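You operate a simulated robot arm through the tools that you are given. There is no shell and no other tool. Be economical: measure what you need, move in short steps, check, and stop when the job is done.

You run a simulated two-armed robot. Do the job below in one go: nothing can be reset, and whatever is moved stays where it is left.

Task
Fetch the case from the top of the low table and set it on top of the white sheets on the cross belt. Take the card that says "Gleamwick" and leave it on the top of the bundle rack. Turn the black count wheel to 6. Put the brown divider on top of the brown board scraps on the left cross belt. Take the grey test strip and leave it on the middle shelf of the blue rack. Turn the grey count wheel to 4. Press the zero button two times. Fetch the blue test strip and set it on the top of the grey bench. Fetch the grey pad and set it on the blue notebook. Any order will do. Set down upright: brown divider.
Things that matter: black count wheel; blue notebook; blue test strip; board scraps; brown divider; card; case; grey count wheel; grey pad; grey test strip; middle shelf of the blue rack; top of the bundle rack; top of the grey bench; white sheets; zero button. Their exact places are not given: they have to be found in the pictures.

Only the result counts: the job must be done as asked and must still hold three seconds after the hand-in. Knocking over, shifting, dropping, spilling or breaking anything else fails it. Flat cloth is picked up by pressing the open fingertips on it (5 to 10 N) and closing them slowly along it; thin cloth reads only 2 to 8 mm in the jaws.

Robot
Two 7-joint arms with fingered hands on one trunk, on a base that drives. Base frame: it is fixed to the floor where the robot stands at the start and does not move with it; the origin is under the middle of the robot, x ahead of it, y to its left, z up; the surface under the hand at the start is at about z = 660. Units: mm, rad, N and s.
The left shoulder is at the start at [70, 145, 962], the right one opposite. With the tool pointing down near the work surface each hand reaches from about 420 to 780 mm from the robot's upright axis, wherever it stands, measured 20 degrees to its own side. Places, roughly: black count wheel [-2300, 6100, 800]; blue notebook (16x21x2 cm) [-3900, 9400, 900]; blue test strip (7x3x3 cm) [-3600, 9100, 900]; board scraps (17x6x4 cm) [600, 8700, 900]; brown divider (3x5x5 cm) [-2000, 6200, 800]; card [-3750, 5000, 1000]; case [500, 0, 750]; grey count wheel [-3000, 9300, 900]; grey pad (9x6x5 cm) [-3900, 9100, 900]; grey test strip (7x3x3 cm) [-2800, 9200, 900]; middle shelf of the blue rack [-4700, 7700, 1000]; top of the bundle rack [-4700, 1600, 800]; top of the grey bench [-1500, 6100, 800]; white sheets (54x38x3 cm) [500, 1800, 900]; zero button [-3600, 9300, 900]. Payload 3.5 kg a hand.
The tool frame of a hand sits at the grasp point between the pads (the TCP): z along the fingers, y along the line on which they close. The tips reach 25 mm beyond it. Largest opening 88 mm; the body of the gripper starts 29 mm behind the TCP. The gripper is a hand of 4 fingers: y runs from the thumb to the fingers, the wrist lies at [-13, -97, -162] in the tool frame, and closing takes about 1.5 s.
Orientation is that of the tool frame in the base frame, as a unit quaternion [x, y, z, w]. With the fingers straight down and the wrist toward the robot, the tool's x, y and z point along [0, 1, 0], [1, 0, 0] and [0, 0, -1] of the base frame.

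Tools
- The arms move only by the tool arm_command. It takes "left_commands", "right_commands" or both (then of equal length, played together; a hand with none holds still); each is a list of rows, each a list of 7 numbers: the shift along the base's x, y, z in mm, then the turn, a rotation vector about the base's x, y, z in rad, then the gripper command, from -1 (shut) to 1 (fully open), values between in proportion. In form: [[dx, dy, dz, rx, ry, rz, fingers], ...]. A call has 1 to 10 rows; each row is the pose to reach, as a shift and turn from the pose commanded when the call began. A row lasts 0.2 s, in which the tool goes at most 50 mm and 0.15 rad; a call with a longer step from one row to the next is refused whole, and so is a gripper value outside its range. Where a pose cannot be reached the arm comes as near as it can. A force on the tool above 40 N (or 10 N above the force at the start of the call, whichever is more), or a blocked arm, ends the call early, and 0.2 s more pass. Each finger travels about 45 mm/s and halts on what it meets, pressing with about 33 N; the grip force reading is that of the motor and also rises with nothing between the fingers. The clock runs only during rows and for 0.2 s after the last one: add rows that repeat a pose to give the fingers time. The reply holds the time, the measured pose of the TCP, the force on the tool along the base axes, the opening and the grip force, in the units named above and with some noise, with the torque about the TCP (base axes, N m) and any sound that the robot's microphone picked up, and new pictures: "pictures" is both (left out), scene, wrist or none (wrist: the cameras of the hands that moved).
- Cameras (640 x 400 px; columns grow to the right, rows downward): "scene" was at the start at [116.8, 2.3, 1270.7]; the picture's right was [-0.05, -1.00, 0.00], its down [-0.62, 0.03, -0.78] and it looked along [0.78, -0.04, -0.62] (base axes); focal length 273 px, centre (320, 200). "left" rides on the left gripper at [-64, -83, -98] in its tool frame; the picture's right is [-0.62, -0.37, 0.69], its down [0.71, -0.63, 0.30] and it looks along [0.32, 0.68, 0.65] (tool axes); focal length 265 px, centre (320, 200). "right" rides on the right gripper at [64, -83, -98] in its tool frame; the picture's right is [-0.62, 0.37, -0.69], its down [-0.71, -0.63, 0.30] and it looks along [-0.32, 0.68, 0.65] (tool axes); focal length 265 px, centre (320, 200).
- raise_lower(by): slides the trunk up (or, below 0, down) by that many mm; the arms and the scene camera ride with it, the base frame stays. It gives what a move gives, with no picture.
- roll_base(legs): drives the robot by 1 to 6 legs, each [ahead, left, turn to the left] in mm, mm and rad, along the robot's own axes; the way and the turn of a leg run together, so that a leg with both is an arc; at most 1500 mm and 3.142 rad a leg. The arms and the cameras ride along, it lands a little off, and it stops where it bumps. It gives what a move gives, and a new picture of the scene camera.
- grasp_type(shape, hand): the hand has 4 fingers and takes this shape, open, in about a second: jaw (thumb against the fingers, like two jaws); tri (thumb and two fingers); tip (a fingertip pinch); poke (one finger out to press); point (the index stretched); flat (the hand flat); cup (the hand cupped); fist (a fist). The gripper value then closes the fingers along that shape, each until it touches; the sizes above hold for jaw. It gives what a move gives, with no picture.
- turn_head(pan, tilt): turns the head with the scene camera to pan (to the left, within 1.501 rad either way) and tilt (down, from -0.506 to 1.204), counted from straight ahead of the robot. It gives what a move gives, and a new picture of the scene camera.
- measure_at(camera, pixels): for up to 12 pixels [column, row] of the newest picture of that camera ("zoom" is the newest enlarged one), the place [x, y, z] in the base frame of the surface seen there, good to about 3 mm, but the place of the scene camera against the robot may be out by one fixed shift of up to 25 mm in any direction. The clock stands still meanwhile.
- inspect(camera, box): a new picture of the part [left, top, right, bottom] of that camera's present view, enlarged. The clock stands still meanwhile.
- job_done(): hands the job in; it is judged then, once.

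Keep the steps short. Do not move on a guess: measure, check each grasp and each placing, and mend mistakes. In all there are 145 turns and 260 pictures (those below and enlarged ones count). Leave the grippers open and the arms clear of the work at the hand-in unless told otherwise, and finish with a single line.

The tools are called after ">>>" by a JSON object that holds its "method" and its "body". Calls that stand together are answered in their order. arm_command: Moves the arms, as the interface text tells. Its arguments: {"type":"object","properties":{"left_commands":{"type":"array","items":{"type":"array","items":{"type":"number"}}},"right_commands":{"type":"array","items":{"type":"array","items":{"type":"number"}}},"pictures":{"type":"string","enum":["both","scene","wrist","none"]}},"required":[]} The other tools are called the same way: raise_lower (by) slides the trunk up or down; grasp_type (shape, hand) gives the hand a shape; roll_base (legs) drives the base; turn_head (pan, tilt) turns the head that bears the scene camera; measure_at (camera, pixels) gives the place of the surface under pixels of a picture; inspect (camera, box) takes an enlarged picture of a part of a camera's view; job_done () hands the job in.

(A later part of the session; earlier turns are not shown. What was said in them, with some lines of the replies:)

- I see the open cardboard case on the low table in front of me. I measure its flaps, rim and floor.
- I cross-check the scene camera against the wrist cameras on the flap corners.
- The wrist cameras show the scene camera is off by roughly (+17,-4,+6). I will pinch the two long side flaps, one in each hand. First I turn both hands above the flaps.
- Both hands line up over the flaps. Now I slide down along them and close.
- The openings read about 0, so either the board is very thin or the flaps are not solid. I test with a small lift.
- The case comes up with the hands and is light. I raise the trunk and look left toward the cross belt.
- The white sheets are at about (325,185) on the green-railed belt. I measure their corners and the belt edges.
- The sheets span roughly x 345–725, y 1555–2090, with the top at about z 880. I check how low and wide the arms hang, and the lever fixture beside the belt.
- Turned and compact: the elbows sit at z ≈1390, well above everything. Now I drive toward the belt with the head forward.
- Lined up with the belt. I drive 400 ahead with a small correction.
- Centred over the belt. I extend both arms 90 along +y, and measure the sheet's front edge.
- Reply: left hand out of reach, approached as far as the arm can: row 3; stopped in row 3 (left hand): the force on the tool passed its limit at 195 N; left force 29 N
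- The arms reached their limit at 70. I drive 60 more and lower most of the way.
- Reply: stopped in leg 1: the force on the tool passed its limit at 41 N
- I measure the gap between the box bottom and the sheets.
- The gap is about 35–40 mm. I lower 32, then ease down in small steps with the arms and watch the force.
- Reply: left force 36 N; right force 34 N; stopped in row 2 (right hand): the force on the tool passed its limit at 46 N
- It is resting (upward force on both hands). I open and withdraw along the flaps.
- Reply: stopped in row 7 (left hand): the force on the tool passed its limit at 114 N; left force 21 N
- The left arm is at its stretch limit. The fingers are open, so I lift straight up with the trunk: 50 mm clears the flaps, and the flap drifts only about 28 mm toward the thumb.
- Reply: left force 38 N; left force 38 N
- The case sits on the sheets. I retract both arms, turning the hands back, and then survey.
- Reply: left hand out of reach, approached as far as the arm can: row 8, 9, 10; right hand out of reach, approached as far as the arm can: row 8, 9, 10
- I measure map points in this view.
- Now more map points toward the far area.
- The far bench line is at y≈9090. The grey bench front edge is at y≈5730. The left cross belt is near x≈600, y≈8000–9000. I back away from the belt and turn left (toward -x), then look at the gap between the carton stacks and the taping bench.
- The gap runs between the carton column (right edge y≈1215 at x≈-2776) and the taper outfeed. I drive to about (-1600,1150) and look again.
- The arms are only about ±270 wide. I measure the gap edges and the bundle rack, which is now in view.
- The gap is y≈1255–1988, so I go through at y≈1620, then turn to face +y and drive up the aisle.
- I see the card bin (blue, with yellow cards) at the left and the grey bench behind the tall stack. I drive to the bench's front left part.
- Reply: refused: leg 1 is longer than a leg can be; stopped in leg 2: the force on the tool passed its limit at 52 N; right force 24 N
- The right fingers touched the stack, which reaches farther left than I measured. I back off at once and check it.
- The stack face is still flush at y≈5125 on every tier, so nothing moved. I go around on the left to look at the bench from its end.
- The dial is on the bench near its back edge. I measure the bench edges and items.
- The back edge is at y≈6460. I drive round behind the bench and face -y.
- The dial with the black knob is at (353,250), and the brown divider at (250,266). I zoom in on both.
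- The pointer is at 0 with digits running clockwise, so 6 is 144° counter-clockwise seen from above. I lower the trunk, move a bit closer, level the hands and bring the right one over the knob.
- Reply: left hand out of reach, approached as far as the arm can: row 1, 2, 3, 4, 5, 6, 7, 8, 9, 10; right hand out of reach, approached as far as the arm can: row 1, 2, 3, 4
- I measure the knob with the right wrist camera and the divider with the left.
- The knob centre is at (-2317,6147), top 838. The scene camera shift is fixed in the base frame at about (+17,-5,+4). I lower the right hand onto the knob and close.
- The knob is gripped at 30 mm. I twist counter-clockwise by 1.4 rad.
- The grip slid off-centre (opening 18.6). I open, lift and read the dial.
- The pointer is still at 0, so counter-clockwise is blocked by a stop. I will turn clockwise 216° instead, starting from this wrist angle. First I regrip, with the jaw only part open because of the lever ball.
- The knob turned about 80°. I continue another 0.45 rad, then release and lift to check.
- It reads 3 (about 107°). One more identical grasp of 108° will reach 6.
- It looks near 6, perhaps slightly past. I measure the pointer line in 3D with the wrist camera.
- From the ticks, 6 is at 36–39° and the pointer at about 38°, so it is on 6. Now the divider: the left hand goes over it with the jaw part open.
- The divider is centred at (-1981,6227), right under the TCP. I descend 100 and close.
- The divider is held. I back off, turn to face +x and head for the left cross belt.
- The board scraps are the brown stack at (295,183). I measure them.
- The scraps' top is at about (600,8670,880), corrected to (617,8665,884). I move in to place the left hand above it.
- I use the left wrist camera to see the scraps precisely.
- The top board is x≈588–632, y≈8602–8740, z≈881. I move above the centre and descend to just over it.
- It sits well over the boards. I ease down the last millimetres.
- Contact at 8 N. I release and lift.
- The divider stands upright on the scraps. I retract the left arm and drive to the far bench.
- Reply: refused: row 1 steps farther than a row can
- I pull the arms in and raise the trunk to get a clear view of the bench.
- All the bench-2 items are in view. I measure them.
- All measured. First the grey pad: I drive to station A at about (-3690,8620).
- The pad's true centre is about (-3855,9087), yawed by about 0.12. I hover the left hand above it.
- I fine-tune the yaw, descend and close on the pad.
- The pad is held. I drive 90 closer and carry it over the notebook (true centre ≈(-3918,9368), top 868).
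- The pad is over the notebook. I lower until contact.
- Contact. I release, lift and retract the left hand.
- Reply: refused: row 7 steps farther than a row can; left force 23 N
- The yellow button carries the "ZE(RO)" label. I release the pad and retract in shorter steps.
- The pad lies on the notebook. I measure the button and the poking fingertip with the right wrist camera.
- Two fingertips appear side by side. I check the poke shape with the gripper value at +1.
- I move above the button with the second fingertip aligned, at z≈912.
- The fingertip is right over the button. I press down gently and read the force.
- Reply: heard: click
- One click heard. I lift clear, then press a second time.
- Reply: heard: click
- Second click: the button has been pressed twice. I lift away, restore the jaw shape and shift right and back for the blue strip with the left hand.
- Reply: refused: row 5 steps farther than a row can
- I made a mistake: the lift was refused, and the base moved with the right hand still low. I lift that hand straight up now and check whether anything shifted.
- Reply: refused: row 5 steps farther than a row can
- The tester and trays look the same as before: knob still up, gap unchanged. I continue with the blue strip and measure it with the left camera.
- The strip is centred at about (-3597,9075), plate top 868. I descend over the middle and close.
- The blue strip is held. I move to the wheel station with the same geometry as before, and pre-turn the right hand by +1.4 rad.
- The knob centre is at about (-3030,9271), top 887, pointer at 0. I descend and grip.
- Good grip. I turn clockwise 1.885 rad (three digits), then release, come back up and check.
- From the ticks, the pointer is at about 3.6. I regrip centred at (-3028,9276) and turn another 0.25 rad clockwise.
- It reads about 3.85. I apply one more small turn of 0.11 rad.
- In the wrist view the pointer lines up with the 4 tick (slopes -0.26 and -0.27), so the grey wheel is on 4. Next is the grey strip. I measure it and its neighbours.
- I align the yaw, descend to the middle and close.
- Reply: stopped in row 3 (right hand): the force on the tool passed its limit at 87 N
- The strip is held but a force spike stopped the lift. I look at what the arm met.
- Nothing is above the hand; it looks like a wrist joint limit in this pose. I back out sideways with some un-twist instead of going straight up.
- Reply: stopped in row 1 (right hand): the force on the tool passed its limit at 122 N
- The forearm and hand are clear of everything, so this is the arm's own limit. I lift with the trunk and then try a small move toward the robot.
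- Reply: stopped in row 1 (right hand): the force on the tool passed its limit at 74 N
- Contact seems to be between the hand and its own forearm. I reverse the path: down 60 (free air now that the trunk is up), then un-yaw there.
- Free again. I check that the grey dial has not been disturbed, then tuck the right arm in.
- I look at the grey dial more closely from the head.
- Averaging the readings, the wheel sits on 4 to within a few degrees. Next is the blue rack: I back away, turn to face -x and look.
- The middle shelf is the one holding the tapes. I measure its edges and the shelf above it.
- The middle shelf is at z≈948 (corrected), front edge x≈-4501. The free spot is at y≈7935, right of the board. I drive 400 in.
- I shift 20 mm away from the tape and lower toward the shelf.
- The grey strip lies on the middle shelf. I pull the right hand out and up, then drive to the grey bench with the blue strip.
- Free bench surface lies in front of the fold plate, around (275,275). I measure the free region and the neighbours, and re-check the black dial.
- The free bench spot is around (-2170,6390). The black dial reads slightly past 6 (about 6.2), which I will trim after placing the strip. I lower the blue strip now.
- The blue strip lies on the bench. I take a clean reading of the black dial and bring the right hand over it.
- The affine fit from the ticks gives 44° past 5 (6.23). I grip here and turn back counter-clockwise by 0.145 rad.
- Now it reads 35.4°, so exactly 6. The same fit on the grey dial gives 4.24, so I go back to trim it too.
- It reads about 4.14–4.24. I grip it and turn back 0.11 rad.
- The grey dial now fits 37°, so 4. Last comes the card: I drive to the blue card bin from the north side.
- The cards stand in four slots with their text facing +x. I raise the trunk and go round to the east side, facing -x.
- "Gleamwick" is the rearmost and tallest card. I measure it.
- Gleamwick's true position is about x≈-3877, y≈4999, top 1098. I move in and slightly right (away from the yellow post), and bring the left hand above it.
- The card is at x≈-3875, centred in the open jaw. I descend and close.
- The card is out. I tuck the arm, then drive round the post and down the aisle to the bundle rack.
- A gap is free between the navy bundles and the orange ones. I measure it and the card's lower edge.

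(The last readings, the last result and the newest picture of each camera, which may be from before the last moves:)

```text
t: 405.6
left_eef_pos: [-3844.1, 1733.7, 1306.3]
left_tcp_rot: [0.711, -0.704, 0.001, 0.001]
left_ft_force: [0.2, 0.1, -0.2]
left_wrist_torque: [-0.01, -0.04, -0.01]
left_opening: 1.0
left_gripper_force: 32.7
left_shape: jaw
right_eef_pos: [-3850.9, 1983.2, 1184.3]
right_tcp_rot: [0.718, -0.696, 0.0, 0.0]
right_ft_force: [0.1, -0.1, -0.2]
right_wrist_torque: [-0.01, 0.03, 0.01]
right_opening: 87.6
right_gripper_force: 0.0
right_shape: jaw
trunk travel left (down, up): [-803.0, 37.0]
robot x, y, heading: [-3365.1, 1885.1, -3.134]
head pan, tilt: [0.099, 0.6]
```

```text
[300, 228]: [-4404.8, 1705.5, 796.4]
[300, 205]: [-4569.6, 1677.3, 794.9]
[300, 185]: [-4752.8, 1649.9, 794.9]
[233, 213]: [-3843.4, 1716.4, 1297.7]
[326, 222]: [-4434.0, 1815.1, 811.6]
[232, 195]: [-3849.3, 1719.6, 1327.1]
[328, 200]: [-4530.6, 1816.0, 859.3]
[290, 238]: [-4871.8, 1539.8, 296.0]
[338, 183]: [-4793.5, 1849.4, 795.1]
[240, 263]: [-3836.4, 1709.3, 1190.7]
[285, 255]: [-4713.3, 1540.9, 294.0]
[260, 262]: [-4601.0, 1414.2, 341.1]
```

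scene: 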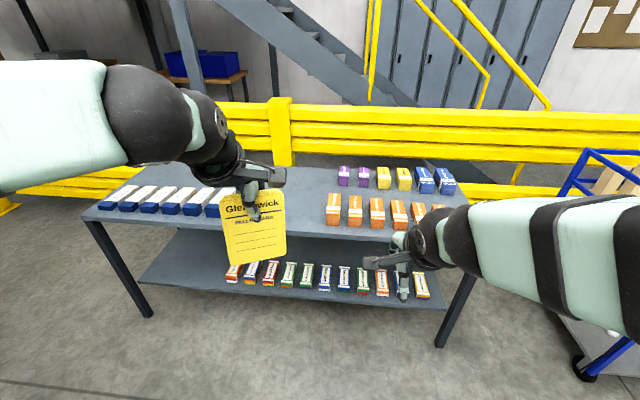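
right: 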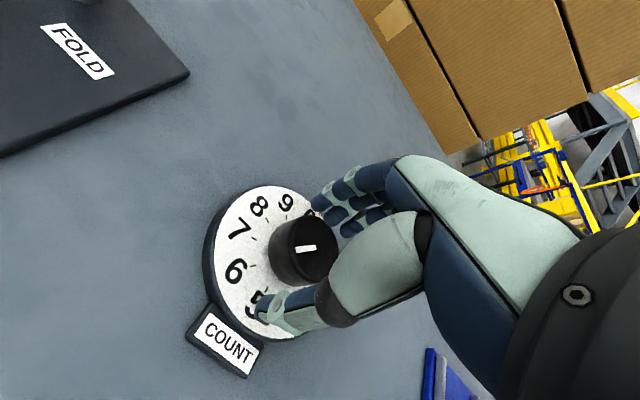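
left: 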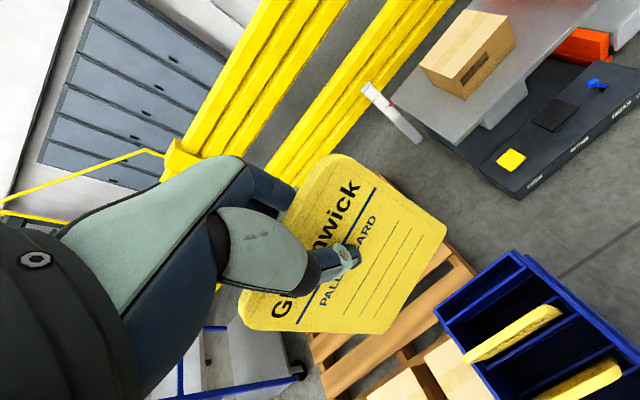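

The gap is y≈1650–1810 at z≈799. I drive in, lower the trunk and pitch the hand forward 60° so the card can be laid flat.

>>> {"method": "roll_base", "body": {"legs": [[375, 0, -0.008]]}}

>>> {"method": "raise_lower", "body": {"by": -180}}

>>> {"method": "arm_command", "body": {"left_commands": [[0, 0, 0, 0, 0.145, 0, -1], [0, 0, 0, 0, 0.29, 0, -1], [0, 0, 0, 0, 0.435, 0, -1], [0, 0, 0, 0, 0.58, 0, -1], [0, 0, 0, 0, 0.725, 0, -1], [0, 0, 0, 0, 0.87, 0, -1], [0, 0, 0, 0, 1.0, 0, -1], [0, 0, 0, 0, 1.047, 0, -1], [0, 0, 0, 0, 1.047, 0, -1]], "pictures": "both"}}

```text
t: 407.9
left_eef_pos: [-4218.3, 1735.8, 1306.5]
left_tcp_rot: [0.708, -0.706, 0.0, 0.001]
left_ft_force: [-0.6, 0.7, -0.6]
left_wrist_torque: [-0.01, 0.02, 0.01]
left_opening: 1.3
left_gripper_force: 32.7
left_shape: jaw
right_eef_pos: [-4223.8, 1985.3, 1185.3]
right_tcp_rot: [0.716, -0.698, -0.002, 0.001]
right_ft_force: [-0.1, 0.1, 0.1]
right_wrist_torque: [-0.03, 0.03, -0.01]
right_opening: 87.7
right_gripper_force: 0.0
right_shape: jaw
trunk travel left (down, up): [-803.0, 37.0]
robot x, y, heading: [-3740.3, 1886.0, 3.143]
head pan, tilt: [0.099, 0.6]
```

scene: 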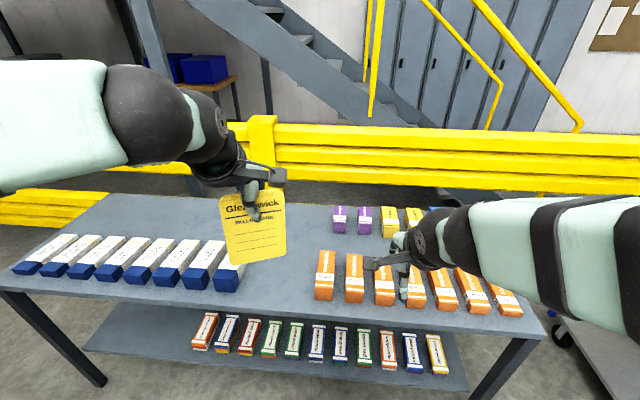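

```text
t: 409.9
left_eef_pos: [-4219.3, 1736.0, 1126.7]
left_tcp_rot: [0.708, -0.706, 0.001, 0.0]
left_ft_force: [-0.2, 0.0, 0.2]
left_wrist_torque: [0.0, -0.02, 0.03]
left_opening: 1.0
left_gripper_force: 32.7
left_shape: jaw
right_eef_pos: [-4224.3, 1984.6, 1004.1]
right_tcp_rot: [0.716, -0.698, -0.001, 0.001]
right_ft_force: [0.3, -0.6, 0.4]
right_wrist_torque: [0.03, -0.01, -0.06]
right_opening: 87.9
right_gripper_force: 0.0
right_shape: jaw
trunk travel left (down, up): [-623.0, 217.0]
robot x, y, heading: [-3741.5, 1887.1, 3.144]
head pan, tilt: [0.099, 0.6]
```

```text
t: 411.9
left_eef_pos: [-4221.1, 1736.0, 1127.6]
left_tcp_rot: [0.613, -0.611, -0.354, 0.354]
left_ft_force: [0.1, 0.1, -0.9]
left_wrist_torque: [-0.05, -0.02, -0.03]
left_opening: 1.2
left_gripper_force: 33.3
left_shape: jaw
right_eef_pos: [-4226.0, 1984.4, 1003.5]
right_tcp_rot: [0.717, -0.697, -0.001, 0.0]
right_ft_force: [-0.5, -0.8, 0.3]
right_wrist_torque: [-0.03, 0.01, 0.02]
right_opening: 87.5
right_gripper_force: 0.0
right_shape: jaw
trunk travel left (down, up): [-623.0, 217.0]
robot x, y, heading: [-3741.8, 1884.6, 3.144]
head pan, tilt: [0.099, 0.6]
```

scene: 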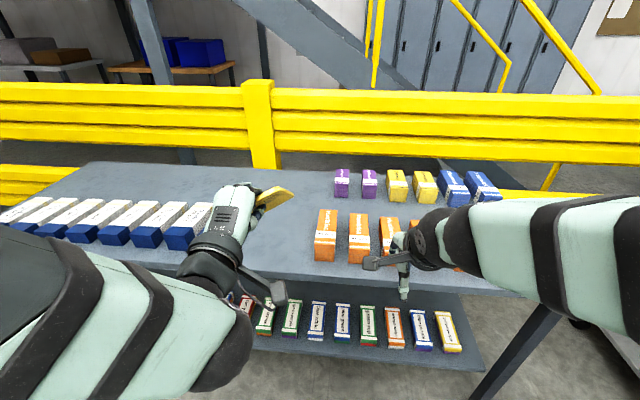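
left: 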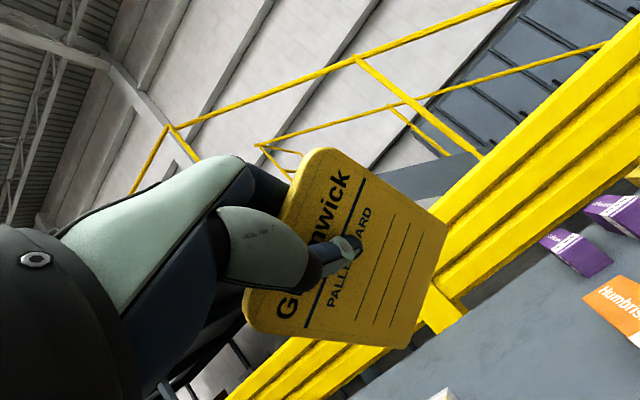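

The hand is pitched. I measure the gap again from here.

>>> {"method": "measure_at", "body": {"camera": "scene", "pixels": [[316, 258], [318, 212], [188, 248], [210, 215], [290, 262], [285, 225], [335, 195]]}}

>>> {"method": "arm_command", "body": {"left_commands": [[-40, 8, -25, 0, 0, 0, -1], [-80, 14, -50, 0, 0, 0, -1], [-120, 14, -75, 0, 0, 0, -1], [-160, 14, -100, 0, 0, 0, -1], [-200, 14, -125, 0, 0, 0, -1], [-220, 14, -160, 0, 0, 0, -1], [-220, 14, -200, 0, 0, 0, -1], [-220, 14, -225, 0, 0, 0, -1], [-220, 14, -225, 0, 0, 0, -1]], "pictures": "both"}}

```text
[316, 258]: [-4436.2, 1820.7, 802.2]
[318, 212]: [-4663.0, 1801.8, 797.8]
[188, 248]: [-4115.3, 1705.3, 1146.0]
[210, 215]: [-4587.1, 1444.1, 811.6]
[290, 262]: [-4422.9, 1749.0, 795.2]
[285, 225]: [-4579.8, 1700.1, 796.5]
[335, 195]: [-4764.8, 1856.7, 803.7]
```

```text
t: 413.9
left_eef_pos: [-4439.4, 1749.6, 900.7]
left_tcp_rot: [0.613, -0.611, -0.354, 0.354]
left_ft_force: [0.3, -0.2, -0.1]
left_wrist_torque: [-0.01, -0.03, 0.0]
left_opening: 1.1
left_gripper_force: 32.6
left_shape: jaw
right_eef_pos: [-4226.2, 1985.5, 1004.2]
right_tcp_rot: [0.716, -0.698, 0.0, 0.0]
right_ft_force: [0.1, -0.1, -0.3]
right_wrist_torque: [-0.02, -0.02, 0.02]
right_opening: 87.6
right_gripper_force: 0.0
right_shape: jaw
trunk travel left (down, up): [-623.0, 217.0]
robot x, y, heading: [-3740.5, 1885.6, 3.137]
head pan, tilt: [0.099, 0.6]
```

scene: 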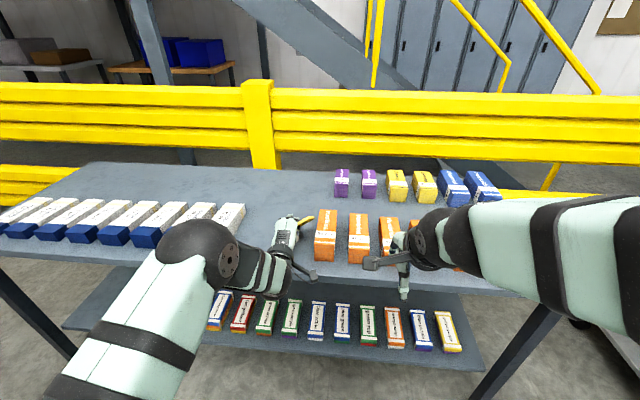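
left: 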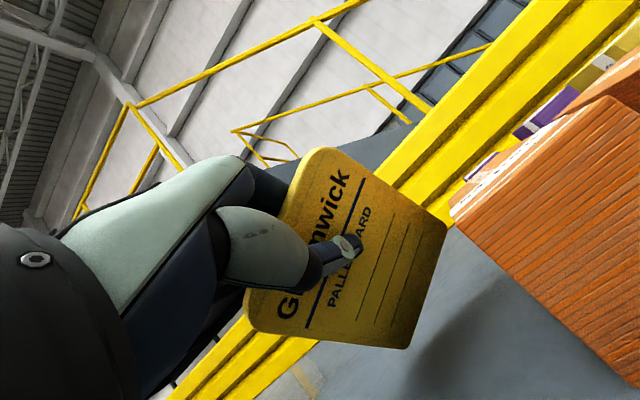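

I shift 50 mm away from the orange bundles and lower until the card's leading edge nearly touches.

>>> {"method": "arm_command", "body": {"left_commands": [[0, -25, 0, 0, 0, 0, -1], [0, -50, 0, 0, 0, 0, -1], [0, -50, -15, 0, 0, 0, -1], [0, -50, -30, 0, 0, 0, -1], [0, -50, -34, 0, 0, 0, -1], [0, -50, -38, 0, 0, 0, -1], [0, -50, -40, 0, 0, 0, -1]], "pictures": "both"}}

>>> {"method": "inspect", "body": {"camera": "scene", "box": [200, 180, 340, 290]}}

```text
t: 415.5
left_eef_pos: [-4440.0, 1700.9, 860.7]
left_tcp_rot: [0.613, -0.611, -0.353, 0.354]
left_ft_force: [1.9, 1.2, 4.0]
left_wrist_torque: [-0.11, 0.32, 0.01]
left_opening: 1.0
left_gripper_force: 33.0
left_shape: jaw
right_eef_pos: [-4224.6, 1985.2, 1005.6]
right_tcp_rot: [0.716, -0.698, -0.001, 0.001]
right_ft_force: [0.1, 0.5, -0.1]
right_wrist_torque: [0.04, -0.01, -0.02]
right_opening: 87.7
right_gripper_force: 0.0
right_shape: jaw
trunk travel left (down, up): [-623.0, 217.0]
robot x, y, heading: [-3740.6, 1883.1, 3.14]
head pan, tilt: [0.099, 0.6]
```

scene: 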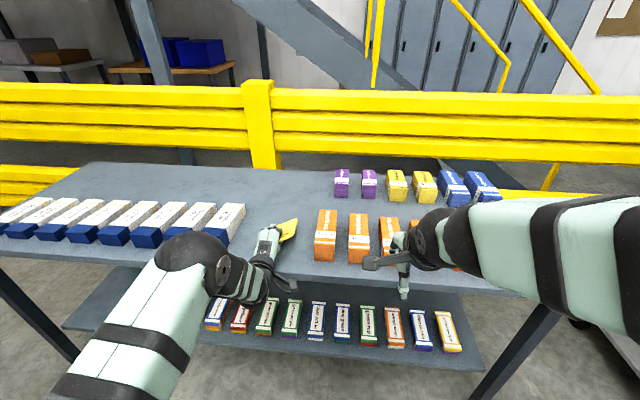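
left: 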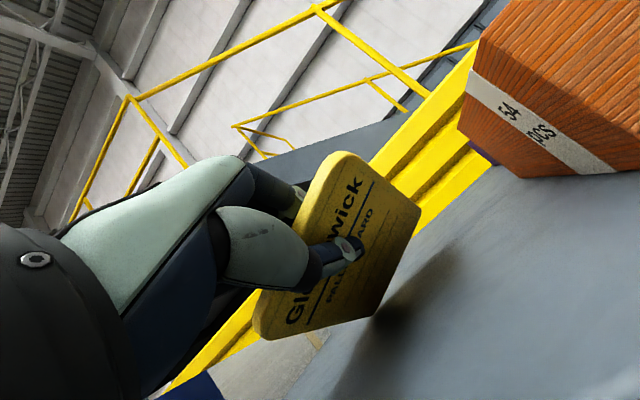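

```text
3.64 times, centred on (270, 235) of scene
```

zoom: 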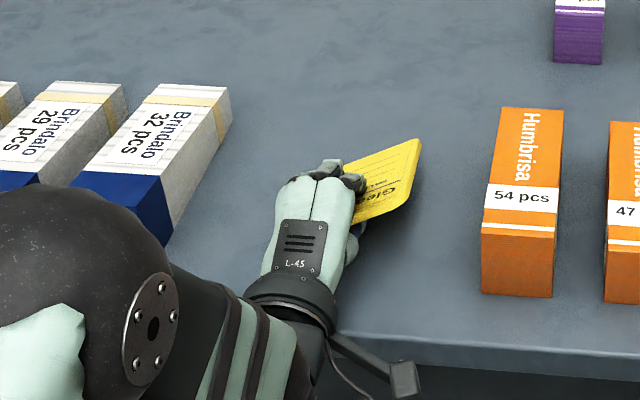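

The leading edge touches (4 N). I open part-way so the card tips down onto the thumb, then draw the hand back horizontally.

>>> {"method": "arm_command", "body": {"left_commands": [[0, 0, 0, 0, 0, 0, -0.7], [0, 0, 0, 0, 0, 0, -0.3], [0, 0, -4, 0, 0, 0, 0.1], [0, 0, -6, 0, 0, 0, 0.2], [0, 0, -6, 0, 0, 0, 0.2], [35, 0, -6, 0, 0, 0, 0.2], [75, 0, -6, 0, 0, 0, 0.2], [120, 0, -4, 0, 0, 0, 0.2], [160, 0, 10, 0, 0, 0, 0.2], [190, 0, 40, 0, 0, 0, 0.2]], "pictures": "both"}}

>>> {"method": "inspect", "body": {"camera": "scene", "box": [200, 180, 340, 290]}}

```text
t: 417.7
left_eef_pos: [-4248.1, 1701.4, 901.2]
left_tcp_rot: [0.613, -0.611, -0.354, 0.354]
left_ft_force: [-0.4, 0.3, 0.0]
left_wrist_torque: [-0.01, 0.02, -0.01]
left_opening: 52.7
left_gripper_force: 0.1
left_shape: jaw
right_eef_pos: [-4223.8, 1984.8, 1005.5]
right_tcp_rot: [0.716, -0.698, -0.002, 0.001]
right_ft_force: [0.0, -1.1, -0.6]
right_wrist_torque: [0.02, 0.04, 0.0]
right_opening: 87.6
right_gripper_force: 0.1
right_shape: jaw
trunk travel left (down, up): [-623.0, 217.0]
robot x, y, heading: [-3739.8, 1886.2, 3.14]
head pan, tilt: [0.099, 0.6]
```

scene: 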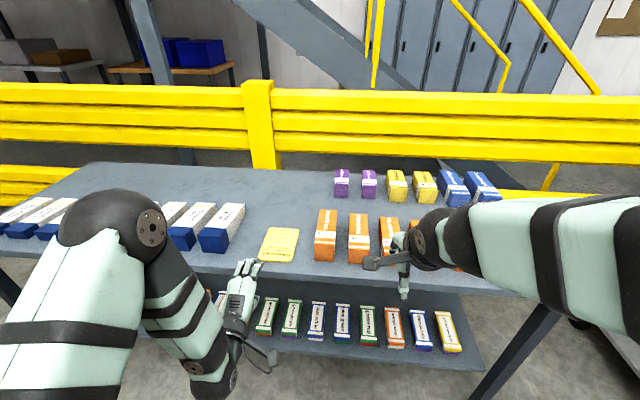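
left: 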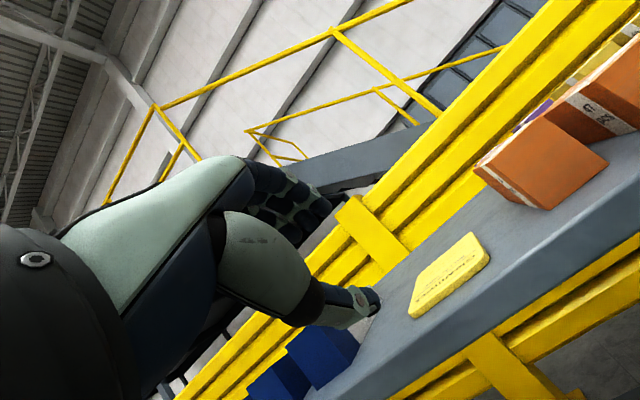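

```text
3.64 times, centred on (270, 235) of scene
```

zoom: 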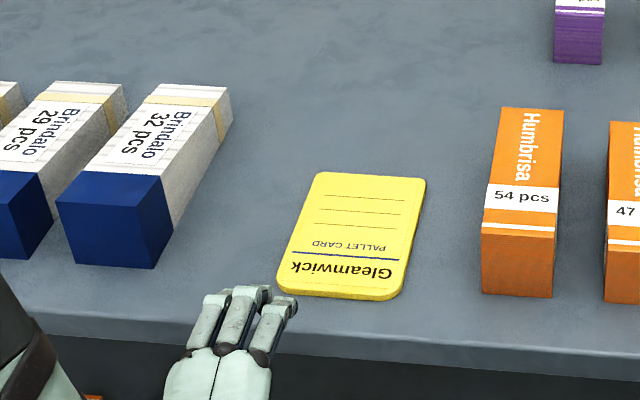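

The card lies flat on the rack top. I open the hand, level it, back off and hand in.

>>> {"method": "arm_command", "body": {"left_commands": [[30, 0, 20, 0, 0, 0, 1], [50, 0, 50, 0, 0, 0, 1], [50, 0, 80, 0, -0.1, 0, 1], [50, 0, 80, 0, -0.1, 0, 1]], "pictures": "none"}}

>>> {"method": "roll_base", "body": {"legs": [[-250, 0, 0]]}}

```text
t: 418.7
left_eef_pos: [-4224.9, 1702.8, 973.7]
left_tcp_rot: [0.63, -0.629, -0.322, 0.323]
left_ft_force: [-0.7, 0.9, -0.1]
left_wrist_torque: [0.0, -0.03, -0.02]
left_opening: 87.5
left_gripper_force: 0.0
left_shape: jaw
left hand out of reach, approached as far as the arm can: row 2, 3, 4
right_eef_pos: [-4225.8, 1985.5, 1003.9]
right_tcp_rot: [0.716, -0.698, 0.0, 0.0]
right_ft_force: [0.6, 0.0, 0.7]
right_wrist_torque: [0.0, -0.03, 0.0]
right_opening: 87.6
right_gripper_force: 0.1
right_shape: jaw
trunk travel left (down, up): [-623.0, 217.0]
robot x, y, heading: [-3741.4, 1884.5, 3.143]
head pan, tilt: [0.099, 0.6]
```

```text
t: 420.6
left_eef_pos: [-3975.3, 1701.5, 973.7]
left_tcp_rot: [0.631, -0.628, -0.323, 0.323]
left_ft_force: [0.2, -1.0, -0.1]
left_wrist_torque: [-0.01, 0.01, 0.03]
left_opening: 87.7
left_gripper_force: 0.1
left_shape: jaw
right_eef_pos: [-3974.0, 1984.5, 1003.1]
right_tcp_rot: [0.716, -0.698, 0.0, 0.0]
right_ft_force: [0.0, -0.7, -0.6]
right_wrist_torque: [0.02, -0.01, 0.0]
right_opening: 87.6
right_gripper_force: 0.1
right_shape: jaw
trunk travel left (down, up): [-623.0, 217.0]
robot x, y, heading: [-3490.3, 1881.6, 3.143]
head pan, tilt: [0.099, 0.6]
```

scene: 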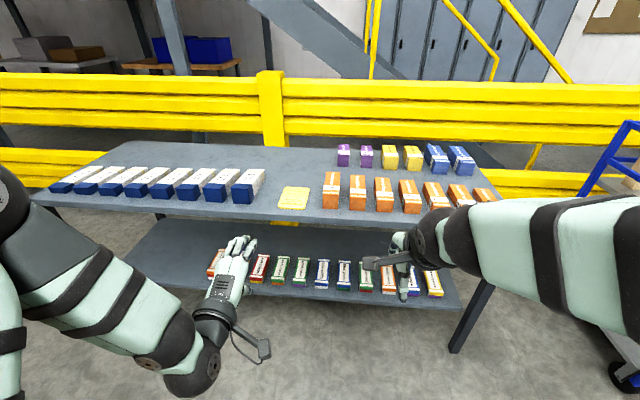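

All the tasks are placed or set, the hands are open and the arms are clear, so I hand in.

>>> {"method": "job_done", "body": {}}

```text
The job is handed in.
```

All nine items are done and handed in; along the way the right hand touched the tall carton stack and swept low past the pull tester and red tray, and checks after each contact showed nothing visibly shifted.
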